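You operate a simulated robot arm through the tools that you are given. There is no shell and no other tool. Be economical: measure what you need, move in short steps, check, and stop when the job is done.

The job below is to be done with a simulated two-armed robot. You get a single attempt, and the scene is never put back.

TASK
Test the baler's Stop button: start a stroke and stop the ram on its way.
Fine: shut the feed door and switch on; press Start once, press Stop while the ram moves and leave it in; then switch off. Dial and handwheel stay.

Only the result counts: the job must be done as asked and must still hold three seconds after the hand-in. Knocking over, shifting, dropping, spilling or breaking anything else fails it.

THE ROBOT
Two 7-joint arms with fingered hands on one trunk, on a base that drives. Base frame: it is fixed to the floor where the robot stands at the start and does not move with it; the origin is under the middle of the robot, x ahead of it, y to its left, z up. Readings come in mm, degrees, newtons and seconds.
The left shoulder is at the start at [36, 163, 1088], the right one opposite. Places, roughly: black mode dial [300, 600, 900]; feed door [800, 200, 1300]; green start button [300, 600, 1100]; handwheel [1000, 300, 900]; orange oil valve handle [400, 500, 500]; red power switch [300, 600, 800]; red stop button [300, 600, 1200]. Payload 4 kg a hand.
The TCP of each hand is the grasp point between the finger pads, 36 mm short of the fingertips. In the tool frame z runs along the fingers and y along their closing line. Largest opening 124 mm; the body of the gripper starts 42 mm behind the TCP. The gripper is a hand of 4 fingers: y runs from the thumb to the fingers, the wrist lies at [-15, -99, -189] in the tool frame.
Orientation is told as [roll, pitch, yaw] about the base's x, y, z axes, in that order, counted from this pose: with the fingers straight down and the wrist toward the robot, the tool's x, y and z point along [0, 1, 0], [1, 0, 0] and [0, 0, -1] of the base frame.

THE INTERFACE
- The arms move only by the tool arm_command. It takes "left_steps", "right_steps" or both (then of equal length, played together; a hand with none holds still); each is a list of rows, each a list of 6 numbers: the shift along the tool's x, y, z in mm, then the turn, a rotation vector about the tool's x, y, z in rad. In form: [[dx, dy, dz, rx, ry, rz], ...]. A call has 1 to 12 rows; each row shifts and turns the commanded pose from where the row before left it, along the tool's axes as they then stand. A row lasts 0.2 s, in which the tool goes at most 50 mm and 8.6 degrees; a call with a longer step from one row to the next is refused whole. Where a pose cannot be reached the arm comes as near as it can. A force on the tool above 40 N (or 10 N above the force at the start of the call, whichever is more), or a blocked arm, ends the call early, and 0.2 s more pass. In this call time passes only in rows, and 0.2 s behind the last. It gives the time, the measured TCP pose, the force on the tool (base axes), the opening and the grip force at its end, in the units of the frame above (readings bear some noise), with the torque about the TCP (base axes, N m) and any sound that the robot's microphone picked up.
- Cameras (640 x 400 px; columns grow to the right, rows downward): "scene" is now at [129.7, 45.9, 1357.5]; the picture's right is [0.50, -0.86, -0.06], its down [-0.19, -0.04, -0.98] and it looks along [0.84, 0.50, -0.18] (base axes); focal length 214 px, centre (320, 200). "left" rides on the left gripper at [-75, -86, -123] in its tool frame; the picture's right is [-0.70, -0.34, 0.63], its down [0.64, -0.68, 0.35] and it looks along [0.32, 0.65, 0.69] (tool axes); focal length 275 px, centre (320, 200). "right" rides on the right gripper at [75, -86, -123] in its tool frame; the picture's right is [-0.70, 0.34, -0.63], its down [-0.64, -0.68, 0.35] and it looks along [-0.32, 0.65, 0.69] (tool axes); focal length 275 px, centre (320, 200). There is no depth. A picture from a camera that has moved, and an enlarged one, comes with that camera's place and axes in the base frame and with its lens.
- capture(camera): a new picture of that camera. The clock stands still meanwhile.
- raise_lower(by): slides the trunk up (or, below 0, down) by that many mm; the arms and the scene camera ride with it, the base frame stays. It gives what a move gives, with no picture.
- drive_base(legs): drives the robot by 1 to 6 legs, each [ahead, left, turn to the left] in mm, mm and degrees, along the robot's own axes; the way and the turn of a leg run together, so that a leg with both is an arc; at most 1500 mm and 180 degrees a leg. The arms and the cameras ride along, it lands a little off, and it stops where it bumps. It gives what a move gives.
- set_fingers(index, middle, ring, thumb_bend, thumb_turn, hand): sets how far each is bent, from 0 (flat) to 1 (curled in); at 0.3 the hand is open as for a grip, at 0.7 the pads meet at the TCP. One left out holds its place. A second passes; each finger stops where it meets its share of the squeeze, and holds until it gets a number again. It is the only way to open and close the hand. It gives what a move gives, with no picture; readings hold the bend of each and the force on the fingers (four entries, about 0 where the hand has none), thumb and palm. thumb_turn goes from beside the hand (0) to across from the fingers (1), as for a grip.
- aim_head(pan, tilt): turns the head with the scene camera to pan (to the left, within 86 degrees either way) and tilt (down, from -29 to 69), counted from straight ahead of the robot. It gives what a move gives.
- zoom(camera, box): a new picture of the part [left, top, right, bottom] of that camera's present view, enlarged. The clock stands still meanwhile.
- hand_in(): hands the job in; it is judged then, once.

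Go step by step. Nothing tells you exact positions but the pictures and the camera data: compare them with the known pose of the tool, close in by small moves and look again before you grip or let go. The budget is 120 turns and 88 pictures, counting those below and the enlarged ones. Unless the task says otherwise, let go and move clear before handing in, and close with one line.

The tools are called after "Emit:" as name(argument=value, ...) on one line, values as JSON. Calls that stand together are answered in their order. arm_command: Moves the arms, as the interface text tells. Its arguments: {"type":"object","properties":{"left_steps":{"type":"array"},"right_steps":{"type":"array"}},"required":[]} The other tools are called the same way: raise_lower (by) slides the trunk up or down; set_fingers (index, middle, ring, thumb_bend, thumb_turn, hand) moves the fingers one by one; drive_base (legs) drives the base; aim_head (pan, tilt) turns the head that bears the scene camera; capture (camera) takes a picture; zoom (camera, box) takes an enlarged picture of a part of a camera's view; hand_in () hands the job in.

At the start:

```text
time_s: 0.0
left_ee_pos: [319.5, 428.9, 1453.3]
left_orientation: [0.0, 0.0, 0.0]
left_wrist_force: [-0.4, 0.1, -0.9]
left_moment: [0.02, 0.01, 0.02]
left_width: 123.5
left_finger_force: 0.1
left_shape: jaw
left_bend: [0.3, 0.3, 0.3, 0.3, 0.98]
left_finger forces: [0.1, 0.0, 0.0, 0.0, 0.0, 0.1]
right_ee_pos: [527.1, 90.2, 1473.3]
right_orientation: [0.0, -0.1, 0.0]
right_wrist_force: [0.5, -0.2, -0.6]
right_moment: [0.0, 0.0, 0.01]
right_width: 123.5
right_finger_force: 0.1
right_shape: jaw
right_bend: [0.3, 0.3, 0.3, 0.3, 0.98]
right_finger forces: [0.1, 0.1, 0.1, 0.0, 0.1, 0.0]
trunk travel left (down, up): [-250.0, 228.0]
robot x, y, heading: [-0.3, -1.6, 0.1]
head pan, tilt: [30.4, 4.4]
```

scene: 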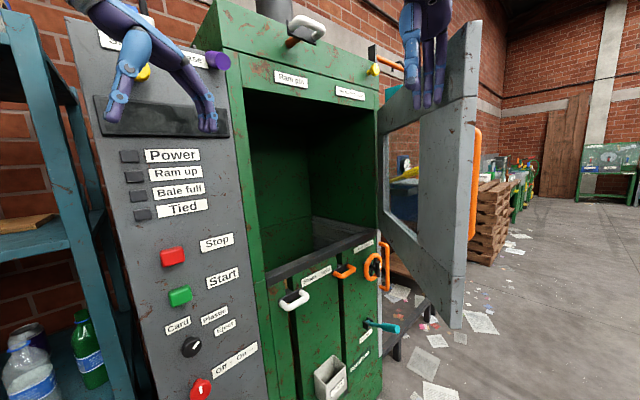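
right: 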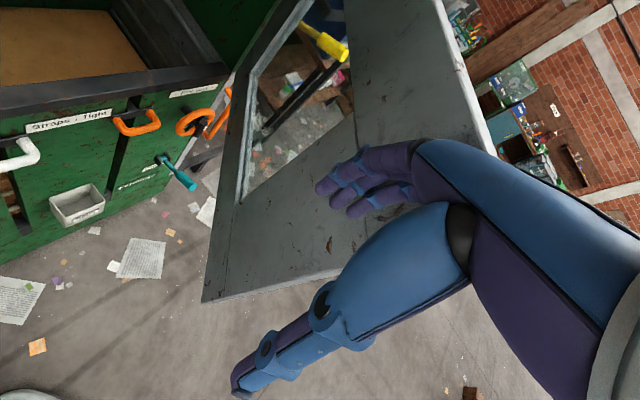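
left: 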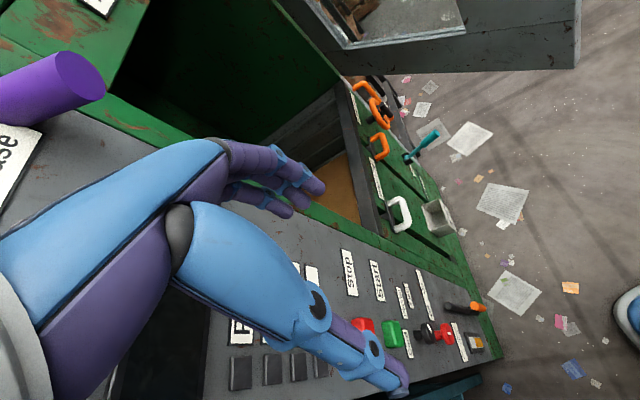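

I see the baler's grey panel on the left with its buttons and the grey feed door standing open to the right. I'll first look closer at the panel and the door.

Emit:
zoom(camera="scene", box=[80, 130, 300, 400])

Emit:
zoom(camera="scene", box=[200, 0, 500, 340])

Emit:
aim_head(pan=50, tilt=30)

Emit:
capture(camera="scene")

```text
1.48 times, centred on (190, 265) of scene
camera zoom: at [129.7, 45.9, 1357.5], right [0.5, -0.86, -0.06], down [-0.19, -0.04, -0.98], along [0.84, 0.5, -0.18], focal length 318 px, centre (513, 104)
```

zoom: 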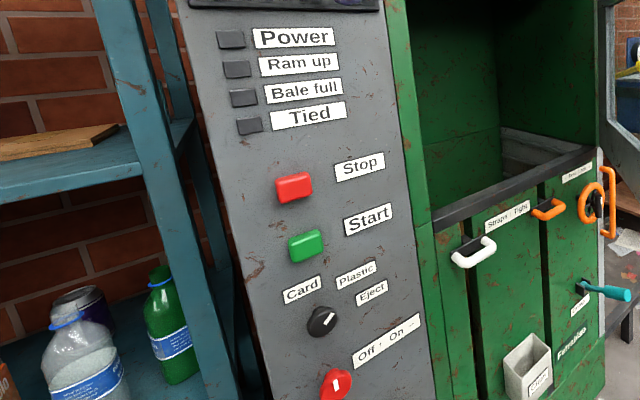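

```text
1.18 times, centred on (350, 170) of scene
camera zoom: at [129.7, 45.9, 1357.5], right [0.5, -0.86, -0.06], down [-0.19, -0.04, -0.98], along [0.84, 0.5, -0.18], focal length 252 px, centre (285, 235)
```

zoom: 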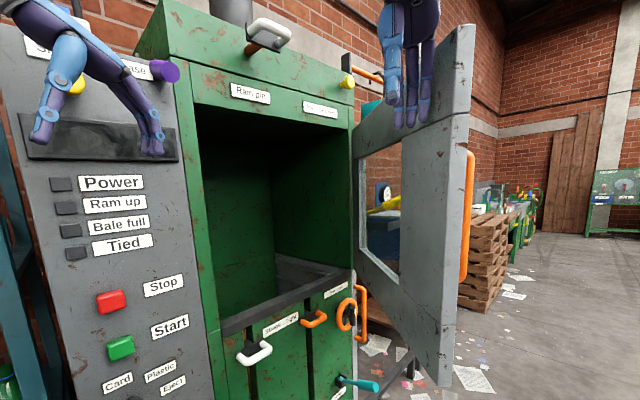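

```text
time_s: 0.9
left_ee_pos: [319.6, 427.3, 1453.3]
left_orientation: [0.0, -0.1, 0.0]
left_wrist_force: [-0.6, -0.1, 0.2]
left_moment: [-0.01, 0.0, -0.01]
left_width: 123.6
left_finger_force: 0.0
left_shape: jaw
left_bend: [0.3, 0.3, 0.3, 0.3, 0.98]
left_finger forces: [0.0, 0.0, 0.0, 0.0, 0.0, 0.1]
right_ee_pos: [527.2, 91.1, 1472.4]
right_orientation: [0.0, 0.1, -0.1]
right_wrist_force: [-0.6, 0.2, 0.6]
right_moment: [0.0, 0.0, -0.02]
right_width: 123.7
right_finger_force: 0.0
right_shape: jaw
right_bend: [0.3, 0.3, 0.3, 0.3, 0.98]
right_finger forces: [0.0, 0.1, 0.0, 0.0, 0.0, 0.1]
trunk travel left (down, up): [-250.0, 228.0]
robot x, y, heading: [-2.2, -0.9, 0.1]
head pan, tilt: [50.0, 30.0]
```

```text
82 pictures are left
camera scene: at [103.8, 68.8, 1319.2], right [0.76, -0.64, -0.1], down [-0.43, -0.38, -0.82], along [0.49, 0.66, -0.57], focal length 214 px, centre (320, 200)
```

scene: 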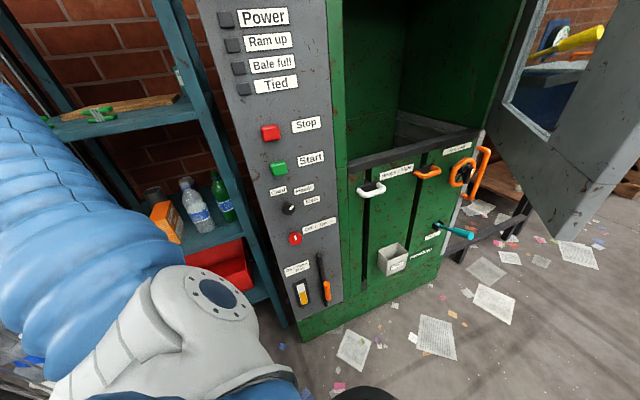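

The stop button triangulates to about [345, 567, 1166], and the front face runs about 25° off the y axis. I'll read the remaining labels and details before acting.

Emit:
zoom(camera="scene", box=[240, 170, 380, 320])

Emit:
zoom(camera="scene", box=[340, 120, 520, 280])

Emit:
aim_head(pan=50, tilt=-15)

Emit:
capture(camera="scene")

Emit:
aim_head(pan=0, tilt=10)

Emit:
capture(camera="scene")

```text
2.67 times, centred on (310, 245) of scene
camera zoom: at [103.8, 68.8, 1319.2], right [0.76, -0.64, -0.1], down [-0.43, -0.38, -0.82], along [0.49, 0.66, -0.57], focal length 572 px, centre (347, 80)
```

zoom: 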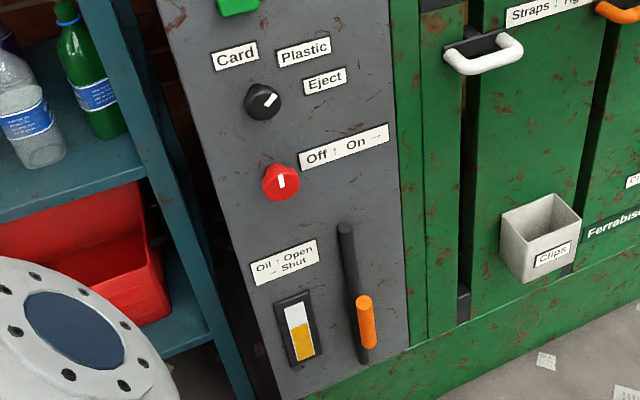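

```text
2.50 times, centred on (430, 200) of scene
camera zoom: at [103.8, 68.8, 1319.2], right [0.76, -0.64, -0.1], down [-0.43, -0.38, -0.82], along [0.49, 0.66, -0.57], focal length 536 px, centre (45, 200)
```

zoom: 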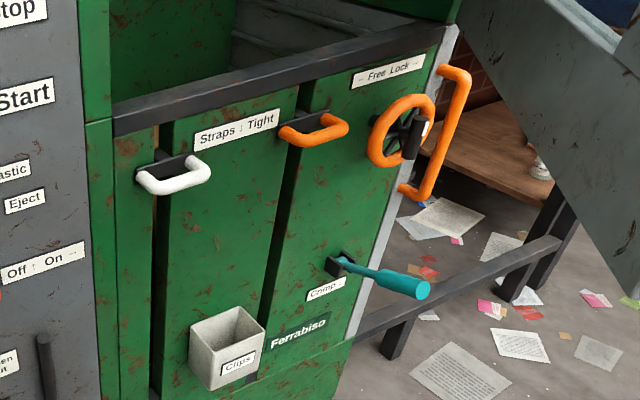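

```text
time_s: 2.0
left_ee_pos: [319.4, 428.8, 1451.3]
left_orientation: [0.0, 0.0, 0.0]
left_wrist_force: [-0.4, 0.1, -0.1]
left_moment: [-0.01, -0.05, -0.03]
left_width: 123.6
left_finger_force: 0.1
left_shape: jaw
left_bend: [0.3, 0.3, 0.3, 0.3, 0.98]
left_finger forces: [0.1, 0.0, 0.0, 0.1, 0.1, 0.0]
right_ee_pos: [526.7, 90.3, 1472.6]
right_orientation: [-0.1, -0.1, 0.0]
right_wrist_force: [-0.9, -0.4, 0.9]
right_moment: [0.02, -0.01, -0.03]
right_width: 123.7
right_finger_force: 0.1
right_shape: jaw
right_bend: [0.3, 0.3, 0.3, 0.3, 0.98]
right_finger forces: [0.0, 0.1, 0.0, 0.0, 0.0, 0.0]
trunk travel left (down, up): [-250.0, 228.0]
robot x, y, heading: [-3.0, 0.6, 0.0]
head pan, tilt: [50.0, -15.0]
```

```text
79 pictures are left
camera scene: at [106.2, 61.2, 1390.1], right [0.76, -0.64, -0.1], down [0.04, 0.2, -0.98], along [0.65, 0.74, 0.18], focal length 214 px, centre (320, 200)
```

scene: 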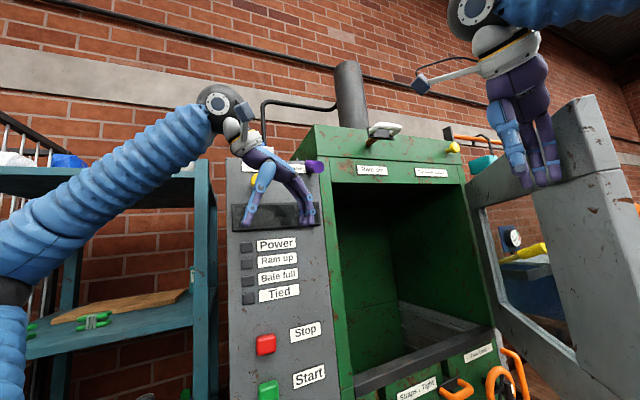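

```text
time_s: 3.2
left_ee_pos: [320.2, 429.2, 1452.8]
left_orientation: [0.1, -0.1, -0.1]
left_wrist_force: [0.4, 0.5, -0.5]
left_moment: [0.01, 0.01, -0.03]
left_width: 123.5
left_finger_force: 0.0
left_shape: jaw
left_bend: [0.3, 0.3, 0.3, 0.3, 0.98]
left_finger forces: [0.0, 0.1, 0.0, 0.0, 0.0, 0.0]
right_ee_pos: [527.0, 91.7, 1472.7]
right_orientation: [-0.1, 0.0, 0.0]
right_wrist_force: [-0.4, -1.0, 0.4]
right_moment: [0.0, -0.02, 0.02]
right_width: 123.8
right_finger_force: 0.1
right_shape: jaw
right_bend: [0.3, 0.3, 0.3, 0.3, 0.98]
right_finger forces: [0.0, 0.0, 0.0, 0.1, 0.1, 0.0]
trunk travel left (down, up): [-250.0, 228.0]
robot x, y, heading: [-1.5, 6.0, -0.1]
head pan, tilt: [0.0, 10.0]
```

```text
78 pictures are left
camera scene: at [142.3, -0.4, 1346.9], right [0.0, -1.0, 0.0], down [-0.3, 0.0, -0.96], along [0.96, 0.0, -0.3], focal length 214 px, centre (320, 200)
```

scene: 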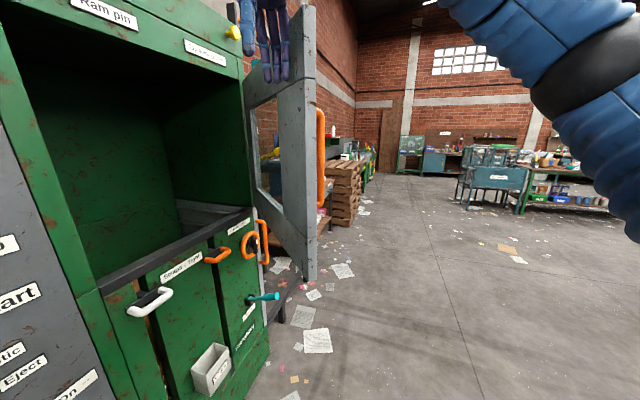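

The panel and door edges are visible from here; I need finer detail of the door and its hinge, and of the oil label.

Emit:
zoom(camera="scene", box=[180, 0, 380, 300])

Emit:
zoom(camera="scene", box=[180, 180, 340, 300])

Emit:
zoom(camera="right", box=[180, 0, 500, 310])

```text
1.33 times, centred on (280, 150) of scene
camera zoom: at [142.3, -0.4, 1346.9], right [0.0, -1.0, 0.0], down [-0.3, 0.0, -0.96], along [0.96, 0.0, -0.3], focal length 286 px, centre (373, 267)
```

zoom: 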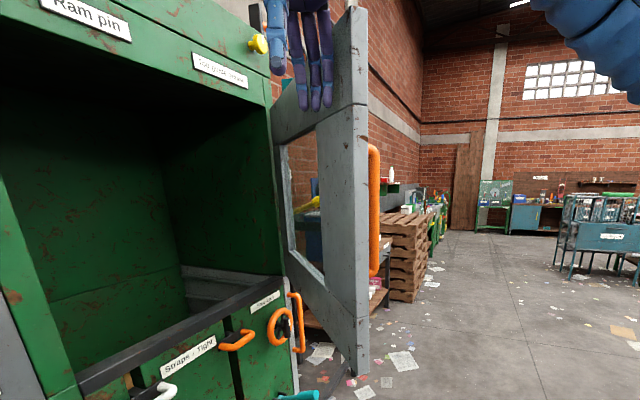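

```text
3.33 times, centred on (260, 240) of scene
camera zoom: at [142.3, -0.4, 1346.9], right [0.0, -1.0, 0.0], down [-0.3, 0.0, -0.96], along [0.96, 0.0, -0.3], focal length 715 px, centre (520, 67)
```

zoom: 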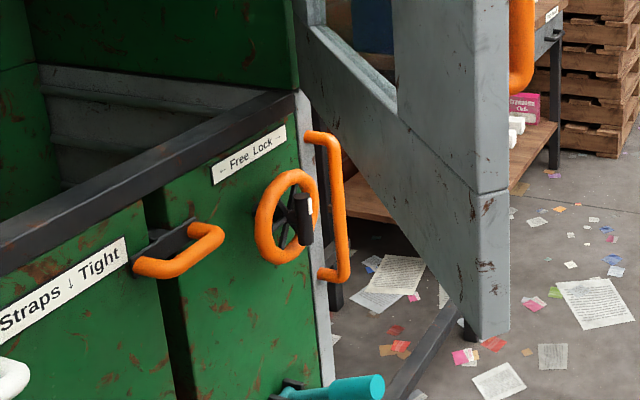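

```text
1.29 times, centred on (340, 155) of right
camera zoom: at [441.5, 166.1, 1595.1], right [0.34, -0.7, 0.63], down [-0.68, -0.64, -0.35], along [0.65, -0.32, -0.69], focal length 355 px, centre (294, 258)
```

zoom: 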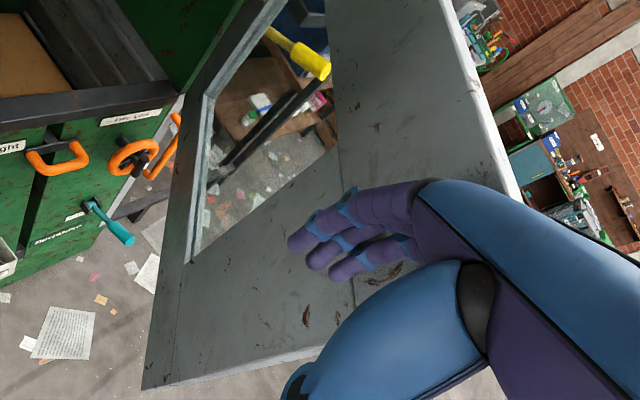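

Door estimates: free edge near [577, 25], bottom z≈1010, top ≈1550, hinge near [1017, 270], open by about 53°. I'll take the right hand back and around the free edge to the outer side of the door.

Emit:
arm_command(right_steps=[[0, -45, 0, 0, 0, 0], [0, -45, 0, 0, 0, 0], [0, -45, 0, 0, 0, 0], [-50, 0, 0, 0, 0, 0], [-50, 0, 0, 0, 0, 0], [-50, 0, 0, 0, 0, 0], [-50, 0, 0, 0, 0, 0], [-50, 0, 0, 0, 0, 0], [-30, 0, 30, 0, 0, 0], [0, 0, 50, 0, 0, 0], [0, 0, 50, 0, 0, 0]])

Emit:
capture(camera="scene")

```text
time_s: 5.6
left_ee_pos: [321.4, 426.7, 1452.3]
left_orientation: [0.0, 0.0, 0.0]
left_wrist_force: [-0.4, 0.5, -0.1]
left_moment: [0.01, 0.02, -0.01]
left_width: 123.6
left_finger_force: 0.1
left_shape: jaw
left_bend: [0.3, 0.3, 0.3, 0.3, 0.98]
left_finger forces: [0.0, 0.0, 0.0, 0.0, 0.1, 0.0]
right_ee_pos: [391.5, -189.5, 1338.9]
right_orientation: [-0.1, 0.2, 0.0]
right_wrist_force: [-0.8, 0.3, 0.0]
right_moment: [0.01, 0.01, 0.02]
right_width: 123.5
right_finger_force: 0.0
right_shape: jaw
right_bend: [0.3, 0.3, 0.3, 0.3, 0.98]
right_finger forces: [0.0, 0.0, 0.0, 0.0, 0.0, 0.0]
trunk travel left (down, up): [-250.0, 228.0]
robot x, y, heading: [-0.8, 2.3, -0.2]
head pan, tilt: [0.0, 10.0]
```

```text
74 pictures are left
camera scene: at [143.3, -1.8, 1346.7], right [0.0, -1.0, 0.0], down [-0.3, 0.0, -0.96], along [0.96, 0.0, -0.3], focal length 214 px, centre (320, 200)
```

scene: 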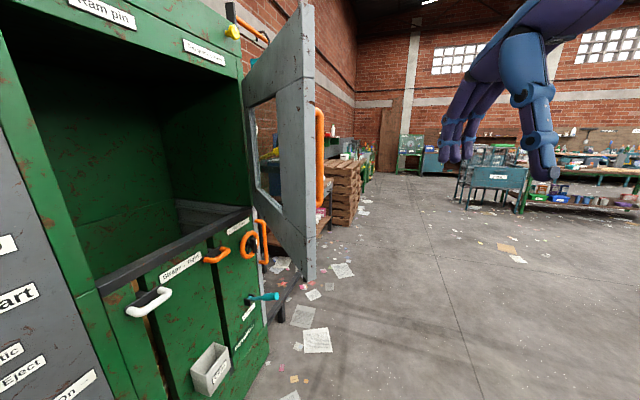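

Right hand is clear on the outer side. I'll move forward beside the door's outer face, close to contact.

Emit:
arm_command(right_steps=[[0, 50, 0, 0, 0, 0], [0, 50, 0, 0, 0, 0], [0, 50, 0, 0, 0, 0], [0, 50, 0, 0, 0, 0], [20, 50, 0, 0, 0, 0], [40, 0, 10, 0, 0, 0], [40, 0, 20, 0, 0, 0], [20, 0, 20, 0, 0, 0]])

Emit:
capture(camera="scene")

Emit:
capture(camera="right")

```text
refused: row 5 steps farther than a row can; nothing moved
```

```text
73 pictures are left
camera scene: at [143.3, -1.8, 1346.7], right [0.0, -1.0, 0.0], down [-0.3, 0.0, -0.96], along [0.96, 0.0, -0.3], focal length 214 px, centre (320, 200)
```

scene: 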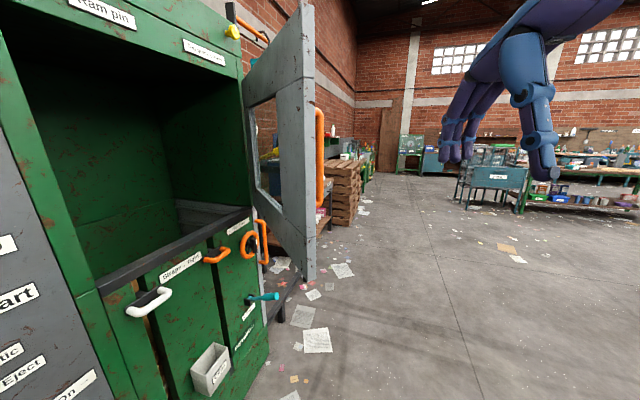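

```text
72 pictures are left
camera right: at [305.5, -115.1, 1461.5], right [0.34, -0.7, 0.63], down [-0.68, -0.64, -0.35], along [0.65, -0.32, -0.69], focal length 275 px, centre (320, 200)
```

right: 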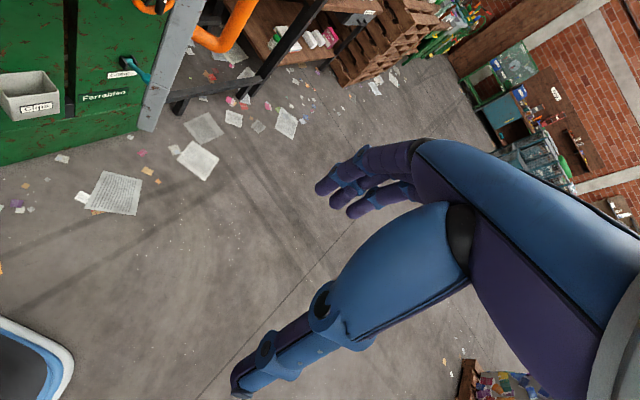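

That call was refused for one overlong row, so nothing moved. I'll repeat it with shorter rows.

Emit:
arm_command(right_steps=[[0, 49, 0, 0, 0, 0], [0, 49, 0, 0, 0, 0], [0, 49, 0, 0, 0, 0], [0, 49, 0, 0, 0, 0], [0, 49, 0, 0, 0, 0], [40, 0, 10, 0, 0, 0], [40, 0, 20, 0, 0, 0], [20, 0, 20, 0, 0, 0]])

Emit:
capture(camera="scene")

Emit:
capture(camera="right")

```text
time_s: 7.4
left_ee_pos: [321.0, 428.4, 1453.4]
left_orientation: [-0.1, 0.0, 0.0]
left_wrist_force: [-0.7, 0.0, -0.1]
left_moment: [0.01, 0.01, 0.02]
left_width: 123.8
left_finger_force: 0.1
left_shape: jaw
left_bend: [0.3, 0.3, 0.3, 0.3, 0.98]
left_finger forces: [0.0, 0.1, 0.1, 0.0, 0.1, 0.1]
right_ee_pos: [638.5, -89.9, 1292.5]
right_orientation: [-0.1, 0.0, -0.1]
right_wrist_force: [0.3, -0.7, -1.4]
right_moment: [-0.02, 0.03, -0.01]
right_width: 124.1
right_finger_force: 0.1
right_shape: jaw
right_bend: [0.3, 0.3, 0.3, 0.3, 0.98]
right_finger forces: [0.1, 0.1, 0.1, 0.1, 0.1, 0.0]
trunk travel left (down, up): [-250.0, 228.0]
robot x, y, heading: [-1.5, -0.9, 0.1]
head pan, tilt: [0.0, 10.0]
```

```text
71 pictures are left
camera scene: at [142.5, -0.5, 1346.8], right [0.0, -1.0, 0.0], down [-0.3, 0.0, -0.96], along [0.96, 0.0, -0.3], focal length 214 px, centre (320, 200)
```

scene: 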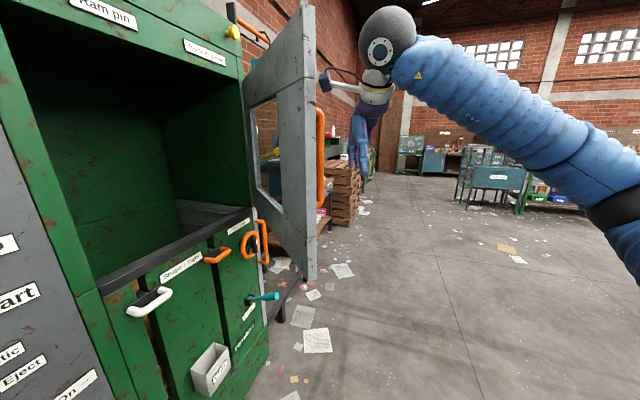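

```text
70 pictures are left
camera right: at [552.3, -14.4, 1415.2], right [0.34, -0.7, 0.63], down [-0.68, -0.64, -0.35], along [0.65, -0.32, -0.69], focal length 275 px, centre (320, 200)
```

right: 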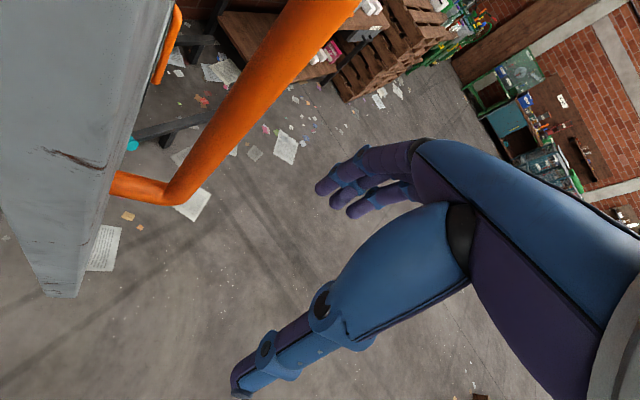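

The camera bracket on the hand is close to the door edge, so pushing sideways is awkward. I'll back off and roll the hand so the fist points at the door (+y), then push on the solid stile below the handle.

Emit:
arm_command(right_steps=[[-49, 0, 0, 0, 0, 0], [-49, 0, 0, 0, 0, 0], [0, 0, 0, 0, 0.149, 0], [0, 0, 0, 0, 0.149, 0], [0, 0, 0, 0, 0.149, 0], [0, 0, 0, 0, 0.149, 0], [0, 0, 0, 0, 0.149, 0], [0, 0, 0, 0, 0.149, 0], [0, 0, 0, 0, 0.149, 0], [0, 0, 0, 0, 0.149, 0], [0, 0, 0, 0, 0.149, 0], [0, 0, 0, 0, 0.149, 0]])

Emit:
set_fingers(hand="right", index=1, middle=1, ring=1, thumb_bend=0.8)

Emit:
capture(camera="scene")

Emit:
capture(camera="right")

```text
time_s: 10.0
left_ee_pos: [320.9, 428.2, 1452.1]
left_orientation: [0.0, 0.0, 0.0]
left_wrist_force: [-0.8, -0.6, -0.7]
left_moment: [0.02, 0.0, 0.02]
left_width: 123.6
left_finger_force: 0.0
left_shape: jaw
left_bend: [0.3, 0.3, 0.3, 0.3, 0.98]
left_finger forces: [0.0, 0.0, 0.0, 0.0, 0.0, 0.0]
right_ee_pos: [637.2, -187.3, 1293.5]
right_orientation: [85.5, 0.0, -0.1]
right_wrist_force: [-0.1, 0.1, 0.0]
right_moment: [-0.01, -0.01, -0.01]
right_width: 123.7
right_finger_force: 0.1
right_shape: jaw
right_bend: [0.3, 0.3, 0.3, 0.3, 0.98]
right_finger forces: [0.1, 0.0, 0.0, 0.1, 0.1, 0.0]
trunk travel left (down, up): [-250.0, 228.0]
robot x, y, heading: [-0.8, 1.5, 0.1]
head pan, tilt: [0.0, 10.0]
```

```text
time_s: 11.0
left_ee_pos: [320.7, 427.6, 1451.6]
left_orientation: [0.0, 0.0, 0.0]
left_wrist_force: [0.1, -0.8, -1.2]
left_moment: [-0.02, -0.02, 0.0]
left_width: 123.8
left_finger_force: 0.0
left_shape: jaw
left_bend: [0.3, 0.3, 0.3, 0.3, 0.98]
left_finger forces: [0.0, 0.0, 0.1, 0.0, 0.0, 0.0]
right_ee_pos: [636.4, -187.3, 1291.4]
right_orientation: [85.4, 0.0, 0.1]
right_wrist_force: [-0.7, -0.8, 0.5]
right_moment: [0.0, 0.0, 0.01]
right_width: 0.2
right_finger_force: 0.1
right_shape: fingers
right_bend: [0.72, 1.0, 1.0, 0.74, 0.97]
right_finger forces: [0.0, 0.0, 0.1, 0.0, 0.0, 0.0]
trunk travel left (down, up): [-250.0, 228.0]
robot x, y, heading: [-4.7, 0.3, -0.0]
head pan, tilt: [0.0, 10.0]
```

```text
69 pictures are left
camera scene: at [142.3, -0.6, 1346.9], right [0.0, -1.0, 0.0], down [-0.3, 0.0, -0.96], along [0.96, 0.0, -0.3], focal length 214 px, centre (320, 200)
```

scene: 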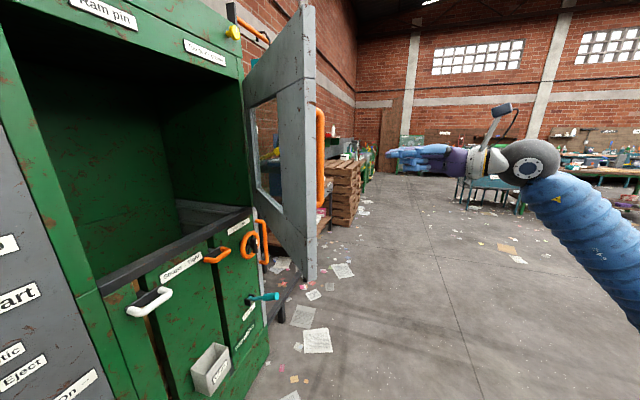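

```text
68 pictures are left
camera right: at [551.4, -303.6, 1376.9], right [0.34, -0.69, -0.64], down [-0.68, 0.29, -0.67], along [0.65, 0.66, -0.37], focal length 275 px, centre (320, 200)
```

right: 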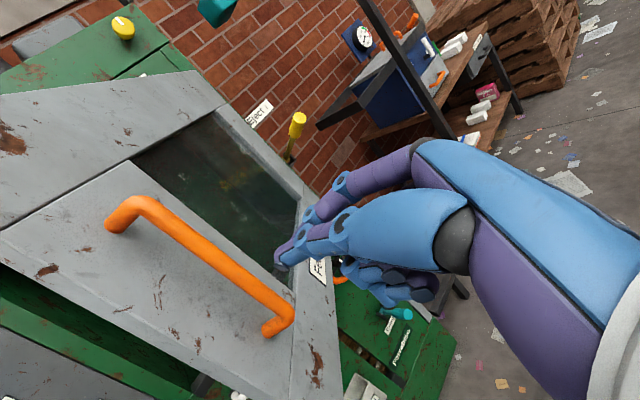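

The door's outer face and handle are clear in this view. I'll lower the fist to z≈1110 (below the handle) and advance towards the stile until contact.

Emit:
arm_command(right_steps=[[-45, 0, 0, 0, 0.08, 0], [-48, 0, 0, 0, 0, 0], [-48, 0, 0, 0, 0, 0], [-40, -10, 0, 0, 0, 0], [0, 0, 45, 0, 0, 0], [0, 0, 45, 0, 0, 0], [0, 0, 30, 0, 0, 0], [0, 0, 30, 0, 0, 0]])

Emit:
capture(camera="right")

Emit:
capture(camera="scene")

```text
time_s: 12.8
left_ee_pos: [319.9, 429.0, 1451.7]
left_orientation: [0.0, 0.0, 0.0]
left_wrist_force: [0.7, -0.4, 0.9]
left_moment: [0.0, 0.0, 0.01]
left_width: 123.7
left_finger_force: 0.0
left_shape: jaw
left_bend: [0.3, 0.3, 0.3, 0.3, 0.98]
left_finger forces: [0.1, 0.0, 0.0, 0.0, 0.0, 0.1]
right_ee_pos: [629.6, -38.9, 1111.4]
right_orientation: [89.9, 0.0, -0.1]
right_wrist_force: [0.3, -0.9, 0.1]
right_moment: [0.0, -0.03, -0.01]
right_width: 0.0
right_finger_force: 0.1
right_shape: fingers
right_bend: [0.73, 1.0, 1.0, 0.75, 0.97]
right_finger forces: [0.0, 0.0, 0.0, 0.1, 0.0, 0.1]
trunk travel left (down, up): [-250.0, 228.0]
robot x, y, heading: [0.2, -0.2, -0.1]
head pan, tilt: [0.0, 10.0]
```

```text
67 pictures are left
camera right: at [544.1, -161.7, 1187.3], right [0.34, -0.64, -0.7], down [-0.68, 0.35, -0.64], along [0.65, 0.69, -0.32], focal length 275 px, centre (320, 200)
```

right: 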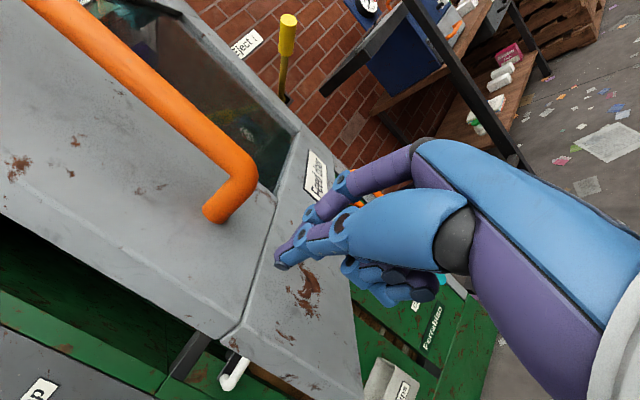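

```text
66 pictures are left
camera scene: at [142.7, 0.0, 1346.8], right [0.0, -1.0, 0.0], down [-0.3, 0.0, -0.96], along [0.96, 0.0, -0.3], focal length 214 px, centre (320, 200)
```

scene: 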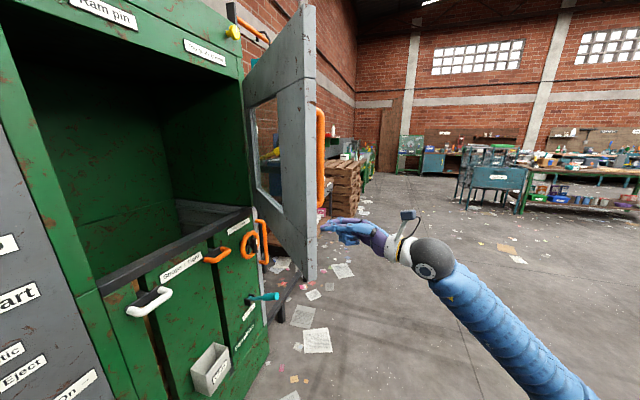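

Contact is near. I'll push the door along its arc around the hinge.

Emit:
arm_command(right_steps=[[0, 0, 25, 0, 0, 0], [0, -10, 25, 0, 0, 0], [0, -12, 30, 0, 0, 0], [0, -12, 32, 0, 0, 0], [0, -10, 35, 0, 0, 0], [0, -8, 35, 0, 0, 0]])

Emit:
capture(camera="scene")

Emit:
capture(camera="right")

```text
time_s: 14.2
left_ee_pos: [321.3, 429.8, 1452.1]
left_orientation: [-0.1, 0.0, 0.0]
left_wrist_force: [0.9, 0.7, 0.3]
left_moment: [0.06, 0.01, 0.0]
left_width: 123.6
left_finger_force: 0.0
left_shape: jaw
left_bend: [0.3, 0.3, 0.3, 0.3, 0.98]
left_finger forces: [0.0, 0.0, 0.1, 0.0, 0.1, 0.0]
right_ee_pos: [575.1, 141.9, 1109.5]
right_orientation: [89.9, 0.1, -0.1]
right_wrist_force: [0.3, -0.3, -0.5]
right_moment: [0.01, 0.0, 0.05]
right_width: 0.1
right_finger_force: 0.0
right_shape: fingers
right_bend: [0.73, 1.0, 1.0, 0.75, 0.97]
right_finger forces: [0.0, 0.0, 0.2, 0.0, 0.1, 0.0]
trunk travel left (down, up): [-250.0, 228.0]
robot x, y, heading: [3.8, 2.3, 0.2]
head pan, tilt: [0.0, 10.0]
```

```text
65 pictures are left
camera scene: at [142.4, 0.3, 1346.9], right [0.0, -1.0, 0.0], down [-0.3, 0.0, -0.96], along [0.96, 0.0, -0.3], focal length 214 px, centre (320, 200)
```

scene: 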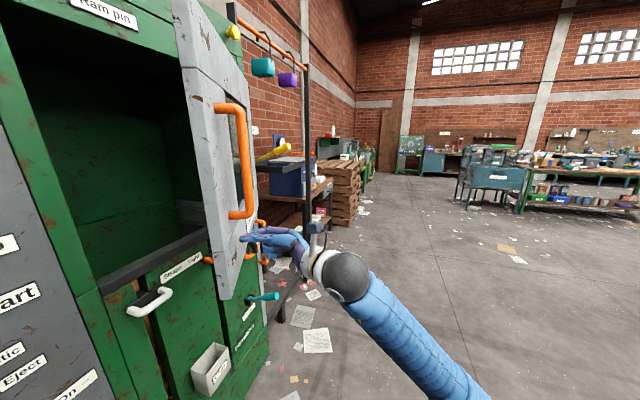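

```text
64 pictures are left
camera right: at [489.5, 19.3, 1185.1], right [0.34, -0.63, -0.7], down [-0.68, 0.35, -0.64], along [0.65, 0.69, -0.32], focal length 275 px, centre (320, 200)
```

right: 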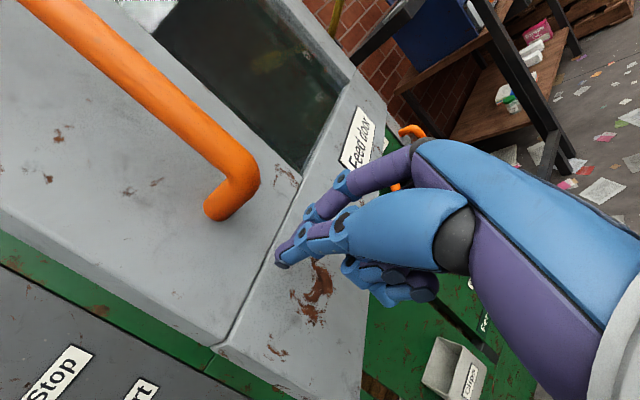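

The door swings easily. I'll continue along the arc.

Emit:
arm_command(right_steps=[[0, -3, 38, 0, 0, 0], [0, -1, 38, 0, 0, 0], [0, 2, 38, 0, 0, 0], [0, 5, 38, 0, 0, 0], [0, 8, 35, 0, 0, 0]])

Emit:
aim_head(pan=25, tilt=10)

Emit:
capture(camera="scene")

```text
time_s: 15.6
left_ee_pos: [320.5, 426.7, 1453.5]
left_orientation: [0.0, 0.0, 0.0]
left_wrist_force: [0.3, -0.5, 0.2]
left_moment: [0.03, 0.01, 0.01]
left_width: 123.7
left_finger_force: 0.1
left_shape: jaw
left_bend: [0.3, 0.3, 0.3, 0.3, 0.98]
left_finger forces: [0.0, 0.0, 0.0, 0.0, 0.1, 0.0]
right_ee_pos: [634.2, 280.8, 1050.7]
right_orientation: [83.3, -1.0, -3.2]
right_wrist_force: [-0.3, -1.2, 0.8]
right_moment: [0.0, 0.02, 0.01]
right_width: 0.0
right_finger_force: 0.0
right_shape: fingers
right_bend: [0.73, 1.0, 1.0, 0.75, 0.97]
right_finger forces: [0.1, 0.0, 0.0, 0.0, 0.0, 0.0]
right hand out of reach, approached as far as the arm can: row 5
trunk travel left (down, up): [-250.0, 228.0]
robot x, y, heading: [-1.2, 0.4, -0.2]
head pan, tilt: [0.0, 10.0]
stopped in row 5 (right hand): the arm was blocked; the commanded pose is now the measured one
```

```text
time_s: 16.5
left_ee_pos: [318.7, 429.0, 1453.1]
left_orientation: [-0.1, -0.1, 0.0]
left_wrist_force: [-0.3, -0.3, 0.9]
left_moment: [0.01, 0.03, -0.02]
left_width: 123.8
left_finger_force: 0.0
left_shape: jaw
left_bend: [0.3, 0.3, 0.3, 0.3, 0.98]
left_finger forces: [0.0, 0.0, 0.0, 0.1, 0.1, 0.0]
right_ee_pos: [634.2, 281.8, 1050.9]
right_orientation: [83.2, -0.8, -3.2]
right_wrist_force: [0.1, -0.4, 0.2]
right_moment: [-0.02, -0.02, -0.03]
right_width: 0.1
right_finger_force: 0.1
right_shape: fingers
right_bend: [0.73, 1.0, 1.0, 0.75, 0.97]
right_finger forces: [0.0, 0.1, 0.0, 0.1, 0.0, 0.1]
trunk travel left (down, up): [-250.0, 228.0]
robot x, y, heading: [1.3, -0.4, -0.1]
head pan, tilt: [25.0, 10.0]
```

```text
63 pictures are left
camera scene: at [133.8, 38.9, 1348.0], right [0.42, -0.91, -0.05], down [-0.28, -0.07, -0.96], along [0.86, 0.42, -0.28], focal length 214 px, centre (320, 200)
```

scene: 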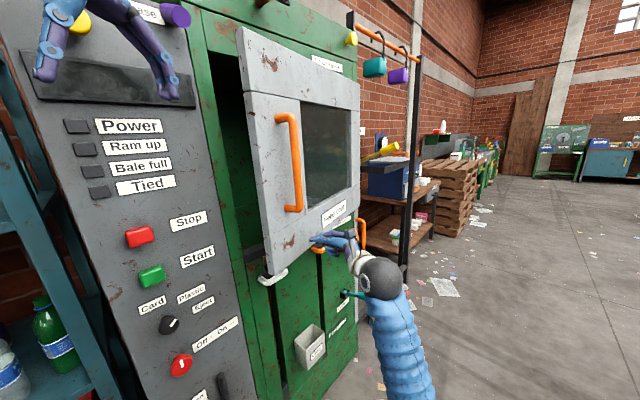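

The door is most of the way shut but the right arm is at its limit. I'll withdraw it, and roll the left hand so its fingers point at the machine face to finish the push and later press the buttons.

Emit:
arm_command(right_steps=[[0, 0, -40, 0, 0, 0], [0, 0, -45, 0, 0, 0], [0, 0, -45, 0, 0, 0], [0, 0, -45, 0, 0, 0], [0, -20, -45, 0, 0, 0], [0, -40, -20, 0, 0, 0], [0, -40, -20, 0, 0, 0], [0, -40, -20, 0, 0, 0], [0, 0, 0, 0, 0, 0], [0, 0, 0, 0, 0, 0], [0, 0, 0, 0, 0, 0], [0, 0, 0, 0, 0, 0]], left_steps=[[-45, 0, 0, 0, 0, 0], [-45, 0, 0, 0, 0, 0], [0, 0, 0, 0, 0.149, 0], [0, 0, 0, 0, 0.149, 0], [0, 0, 0, 0, 0.149, 0], [0, 0, 0, 0, 0.149, 0], [0, 0, 0, 0, 0.149, 0], [0, 0, 0, 0, 0.149, 0], [0, 0, 0, 0, 0.149, 0], [0, 0, 0, 0, 0.149, 0], [0, 0, 0, 0, 0.149, 0], [0, 0, 0, 0, 0.149, 0]])

Emit:
capture(camera="scene")

```text
time_s: 19.1
left_ee_pos: [320.2, 338.6, 1453.7]
left_orientation: [85.6, 0.0, 0.0]
left_wrist_force: [-0.2, -0.3, 0.1]
left_moment: [0.01, -0.02, -0.03]
left_width: 123.7
left_finger_force: 0.0
left_shape: jaw
left_bend: [0.3, 0.3, 0.3, 0.3, 0.98]
left_finger forces: [0.0, 0.0, 0.0, 0.0, 0.0, 0.1]
right_ee_pos: [516.0, 21.9, 1082.0]
right_orientation: [83.4, -0.8, -2.9]
right_wrist_force: [0.2, 0.5, 0.8]
right_moment: [-0.01, -0.03, 0.01]
right_width: 0.3
right_finger_force: 0.1
right_shape: fingers
right_bend: [0.73, 1.0, 1.0, 0.75, 0.97]
right_finger forces: [0.0, 0.0, 0.0, 0.0, 0.0, 0.1]
right hand out of reach, approached as far as the arm can: row 8
trunk travel left (down, up): [-250.0, 228.0]
robot x, y, heading: [1.1, 3.4, -0.1]
head pan, tilt: [25.0, 10.0]
```

```text
62 pictures are left
camera scene: at [133.8, 38.8, 1347.9], right [0.42, -0.91, -0.05], down [-0.28, -0.07, -0.96], along [0.86, 0.42, -0.28], focal length 214 px, centre (320, 200)
```

scene: 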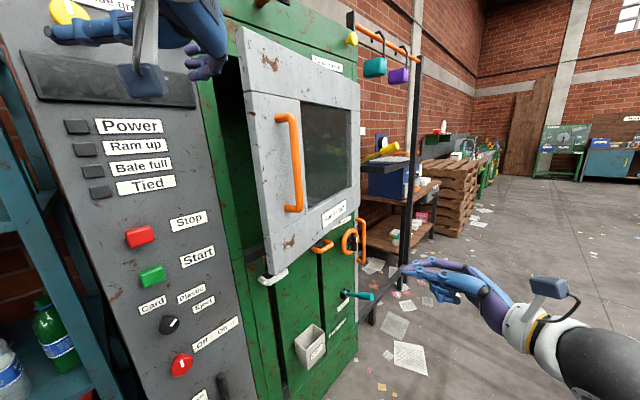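

The left hand is rolled. I'll drive so the robot squarely faces the machine front, giving both arms comfortable room: right 230, ahead 275, then turn 65° left.

Emit:
drive_base(legs=[[0, -230, 0], [275, 0, 0], [0, 0, 65]])

Emit:
aim_head(pan=0, tilt=15)

Emit:
capture(camera="scene")

```text
time_s: 25.2
left_ee_pos: [106.1, 203.8, 1452.4]
left_orientation: [85.3, 0.0, 64.7]
left_wrist_force: [-0.7, 0.7, 0.4]
left_moment: [0.0, -0.01, 0.01]
left_width: 123.8
left_finger_force: 0.2
left_shape: jaw
left_bend: [0.3, 0.3, 0.3, 0.3, 0.98]
left_finger forces: [0.0, 0.0, 0.0, 0.0, 0.1, 0.1]
right_ee_pos: [476.3, 245.6, 1082.4]
right_orientation: [83.5, -0.8, 61.8]
right_wrist_force: [1.0, -0.5, 0.0]
right_moment: [-0.01, -0.01, -0.02]
right_width: 0.0
right_finger_force: 0.1
right_shape: fingers
right_bend: [0.73, 1.0, 1.0, 0.75, 0.97]
right_finger forces: [0.0, 0.0, 0.0, 0.0, 0.0, 0.0]
trunk travel left (down, up): [-250.0, 228.0]
robot x, y, heading: [277.1, -231.1, 64.8]
head pan, tilt: [25.0, 10.0]
```

```text
time_s: 26.1
left_ee_pos: [106.2, 202.4, 1453.6]
left_orientation: [85.4, 0.0, 64.8]
left_wrist_force: [-0.1, -0.2, 1.0]
left_moment: [-0.01, 0.0, -0.01]
left_width: 123.7
left_finger_force: 0.0
left_shape: jaw
left_bend: [0.3, 0.3, 0.3, 0.3, 0.98]
left_finger forces: [0.0, 0.1, 0.0, 0.1, 0.1, 0.0]
right_ee_pos: [477.0, 246.1, 1082.3]
right_orientation: [83.5, -0.8, 61.8]
right_wrist_force: [0.3, -0.1, 0.0]
right_moment: [-0.03, 0.03, 0.01]
right_width: 0.1
right_finger_force: 0.1
right_shape: fingers
right_bend: [0.73, 1.0, 1.0, 0.75, 0.97]
right_finger forces: [0.0, 0.0, 0.0, 0.0, 0.0, 0.0]
trunk travel left (down, up): [-250.0, 228.0]
robot x, y, heading: [277.0, -229.6, 64.8]
head pan, tilt: [0.0, 15.0]
```

```text
61 pictures are left
camera scene: at [336.9, -103.5, 1338.8], right [0.91, -0.42, 0.0], down [-0.16, -0.34, -0.93], along [0.39, 0.84, -0.38], focal length 214 px, centre (320, 200)
```

scene: 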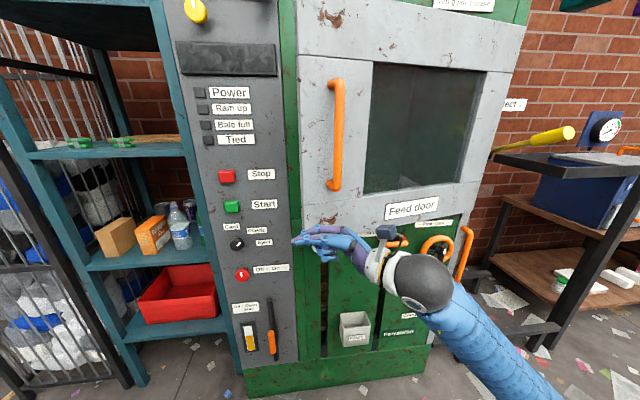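

The machine front is now square-on: buttons all lie near u≈70 mm (machine-right axis) with Stop z≈1162, Start z≈1066, Power z≈796. I'll turn the right fist to point straight at the door and the left hand to point at the panel.

Emit:
arm_command(right_steps=[[0, 0, 0, -0.149, 0, 0], [0, 0, 0, -0.149, 0, 0], [0, 0, 0, -0.149, 0, 0], [0, 0, 0, -0.149, 0, 0], [0, 0, 0, -0.149, 0, 0], [0, 0, 0, -0.149, 0, 0], [0, 0, 0, -0.149, 0, 0], [0, 0, 0, -0.149, 0, 0], [0, 0, 0, -0.149, 0, 0], [0, 0, 0, -0.149, 0, 0]], left_steps=[[0, 0, 0, -0.149, 0, 0], [0, 0, 0, -0.149, 0, 0], [0, 0, 0, -0.149, 0, 0], [0, 0, 0, -0.149, 0, 0], [0, 0, 0, -0.149, 0, 0], [0, 0, 0, -0.149, 0, 0], [0, 0, 0, -0.149, 0, 0], [0, 0, 0, -0.149, 0, 0], [0, 0, 0, -0.149, 0, 0], [0, 0, 0, -0.149, 0, 0]])

Emit:
capture(camera="scene")

```text
time_s: 28.3
left_ee_pos: [105.5, 204.9, 1453.2]
left_orientation: [89.5, -4.7, -20.6]
left_wrist_force: [-0.2, -0.1, 0.5]
left_moment: [0.0, 0.0, -0.07]
left_width: 123.9
left_finger_force: 0.0
left_shape: jaw
left_bend: [0.3, 0.3, 0.3, 0.3, 0.98]
left_finger forces: [0.0, 0.0, 0.1, 0.0, 0.1, 0.0]
right_ee_pos: [481.0, 278.9, 1081.2]
right_orientation: [83.8, -2.4, 47.8]
right_wrist_force: [-0.3, 0.6, -0.8]
right_moment: [0.02, 0.0, -0.03]
right_width: 0.0
right_finger_force: 0.0
right_shape: fingers
right_bend: [0.73, 1.0, 1.0, 0.75, 0.97]
right_finger forces: [0.0, 0.0, 0.1, 0.0, 0.0, 0.0]
right hand out of reach, approached as far as the arm can: row 1, 2, 3, 4, 5, 6, 7, 8, 9, 10
trunk travel left (down, up): [-250.0, 228.0]
robot x, y, heading: [277.7, -230.7, 64.8]
head pan, tilt: [0.0, 15.0]
```

```text
60 pictures are left
camera scene: at [336.4, -102.1, 1338.6], right [0.91, -0.42, 0.0], down [-0.16, -0.34, -0.93], along [0.39, 0.84, -0.38], focal length 214 px, centre (320, 200)
```

scene: 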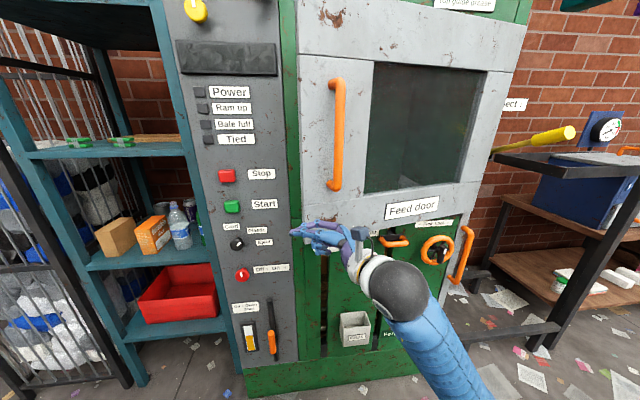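

The left hand turned fine, but the right arm can't; I'll turn the right back and retract it, and make a pinch-point with the left hand to finish the door.

Emit:
arm_command(right_steps=[[0, 0, 0, 0.149, 0, 0], [0, 0, 0, 0.149, 0, 0], [0, 0, 0, 0.149, 0, 0], [0, 0, 0, 0.149, 0, 0], [0, 0, 0, 0.149, 0, 0], [0, 0, 0, 0.149, 0, 0], [0, 0, 0, 0.149, 0, 0], [0, 0, 0, 0.149, 0, 0], [0, 0, 0, 0.149, 0, 0], [0, 0, 0, 0.149, 0, 0], [0, -40, -25, 0, 0, 0], [0, -40, -25, 0, 0, 0]])

Emit:
set_fingers(hand="left", index=1, middle=1, ring=1, thumb_bend=0.8)

Emit:
capture(camera="scene")

Emit:
capture(camera="left")

```text
time_s: 30.9
left_ee_pos: [104.3, 203.2, 1452.6]
left_orientation: [89.7, -4.6, -20.4]
left_wrist_force: [-0.2, 0.1, 0.3]
left_moment: [-0.02, 0.03, -0.03]
left_width: 123.7
left_finger_force: 0.1
left_shape: jaw
left_bend: [0.3, 0.3, 0.3, 0.3, 0.98]
left_finger forces: [0.1, 0.0, 0.1, 0.0, 0.0, 0.1]
right_ee_pos: [574.4, 256.3, 1094.1]
right_orientation: [87.1, 5.9, 132.9]
right_wrist_force: [-1.1, 0.4, 0.8]
right_moment: [0.03, 0.02, 0.01]
right_width: 0.0
right_finger_force: 0.0
right_shape: fingers
right_bend: [0.73, 1.0, 1.0, 0.75, 0.97]
right_finger forces: [0.0, 0.0, 0.0, 0.0, 0.0, 0.0]
trunk travel left (down, up): [-250.0, 228.0]
robot x, y, heading: [279.4, -230.5, 65.0]
head pan, tilt: [0.0, 15.0]
```

```text
time_s: 31.9
left_ee_pos: [105.5, 203.4, 1452.6]
left_orientation: [89.6, -4.6, -20.5]
left_wrist_force: [0.0, -0.2, 0.6]
left_moment: [0.02, 0.0, -0.03]
left_width: 0.1
left_finger_force: 0.1
left_shape: fingers
left_bend: [0.72, 1.0, 1.0, 0.74, 0.97]
left_finger forces: [0.1, 0.0, 0.1, 0.0, 0.1, 0.0]
right_ee_pos: [574.3, 256.4, 1093.6]
right_orientation: [87.1, 5.8, 132.8]
right_wrist_force: [1.0, -0.1, -0.6]
right_moment: [-0.01, -0.04, 0.01]
right_width: 0.0
right_finger_force: 0.0
right_shape: fingers
right_bend: [0.73, 1.0, 1.0, 0.75, 0.97]
right_finger forces: [0.1, 0.1, 0.1, 0.1, 0.1, 0.0]
trunk travel left (down, up): [-250.0, 228.0]
robot x, y, heading: [276.2, -230.8, 64.7]
head pan, tilt: [0.0, 15.0]
```

```text
59 pictures are left
camera scene: at [336.9, -103.4, 1338.8], right [0.9, -0.43, 0.0], down [-0.16, -0.34, -0.93], along [0.39, 0.84, -0.38], focal length 214 px, centre (320, 200)
```

scene: 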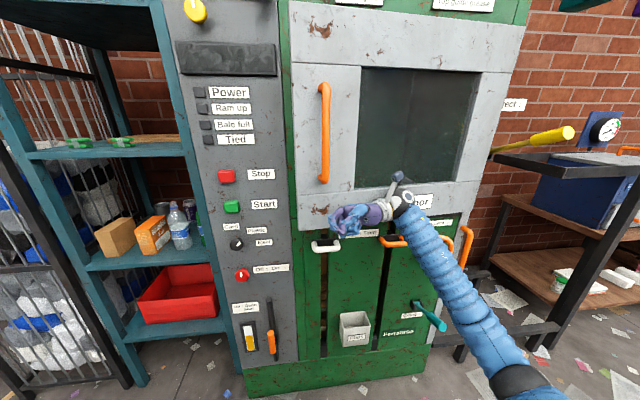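

```text
58 pictures are left
camera left: at [-12.8, 114.3, 1370.9], right [-0.04, 0.69, -0.73], down [-0.56, 0.58, 0.59], along [0.83, 0.43, 0.36], focal length 275 px, centre (320, 200)
```

left: 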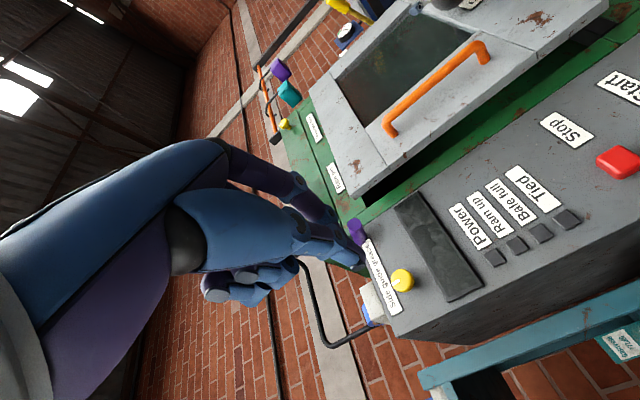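

The right hand over-rotated and seems to have drawn the door a little more open; I'll look closely before moving it.

Emit:
zoom(camera="scene", box=[270, 130, 490, 270])

Emit:
capture(camera="right")

```text
2.86 times, centred on (380, 200) of scene
camera zoom: at [336.9, -103.4, 1338.8], right [0.9, -0.43, 0.0], down [-0.16, -0.34, -0.93], along [0.39, 0.84, -0.38], focal length 613 px, centre (149, 200)
```

zoom: 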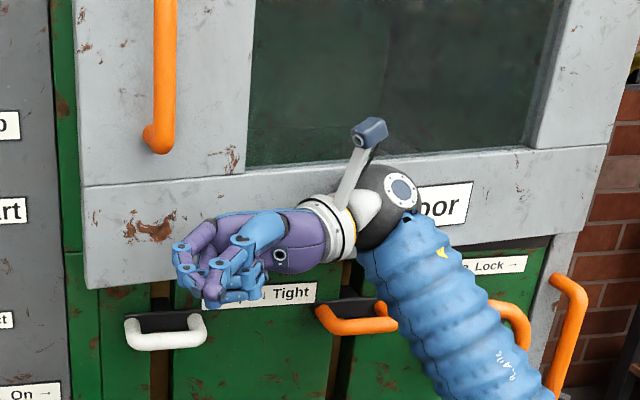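

```text
56 pictures are left
camera right: at [713.5, 279.4, 1183.5], right [0.31, 0.65, -0.69], down [0.28, -0.76, -0.59], along [-0.91, -0.01, -0.42], focal length 275 px, centre (320, 200)
```

right: 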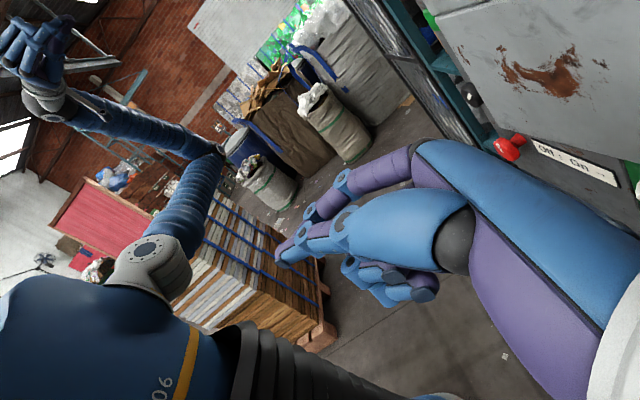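

Nothing is hooked. I'll retract the right hand straight away from the door, then bring it lower and back to the right.

Emit:
arm_command(right_steps=[[0, -15, 37, 0, 0, 0], [0, -15, 37, 0, 0, 0], [0, -15, 37, 0, 0, 0], [0, -15, 37, 0, 0, 0], [0, 0, 0, -0.14, 0, 0], [0, 0, 0, -0.14, 0, 0], [0, 0, 0, -0.14, 0, 0]])

Emit:
capture(camera="scene")

```text
time_s: 33.5
left_ee_pos: [105.8, 201.6, 1453.9]
left_orientation: [89.7, -4.6, -20.5]
left_wrist_force: [-0.6, -0.2, 0.3]
left_moment: [0.02, 0.02, -0.03]
left_width: 0.2
left_finger_force: 0.1
left_shape: fingers
left_bend: [0.73, 1.0, 1.0, 0.75, 0.97]
left_finger forces: [0.1, 0.0, 0.1, 0.0, 0.0, 0.0]
right_ee_pos: [505.8, 107.2, 1090.8]
right_orientation: [84.8, 4.2, 108.7]
right_wrist_force: [0.3, -0.3, 1.3]
right_moment: [-0.02, 0.0, -0.02]
right_width: 0.0
right_finger_force: 0.1
right_shape: fingers
right_bend: [0.73, 1.0, 1.0, 0.75, 0.97]
right_finger forces: [0.0, 0.1, 0.1, 0.0, 0.0, 0.0]
trunk travel left (down, up): [-250.0, 228.0]
robot x, y, heading: [275.8, -227.1, 64.7]
head pan, tilt: [0.0, 15.0]
```

```text
55 pictures are left
camera scene: at [337.0, -104.0, 1338.9], right [0.91, -0.43, 0.0], down [-0.16, -0.34, -0.93], along [0.39, 0.84, -0.38], focal length 214 px, centre (320, 200)
```

scene: 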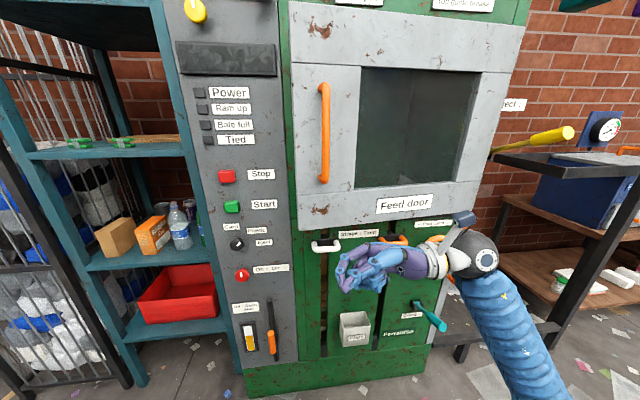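

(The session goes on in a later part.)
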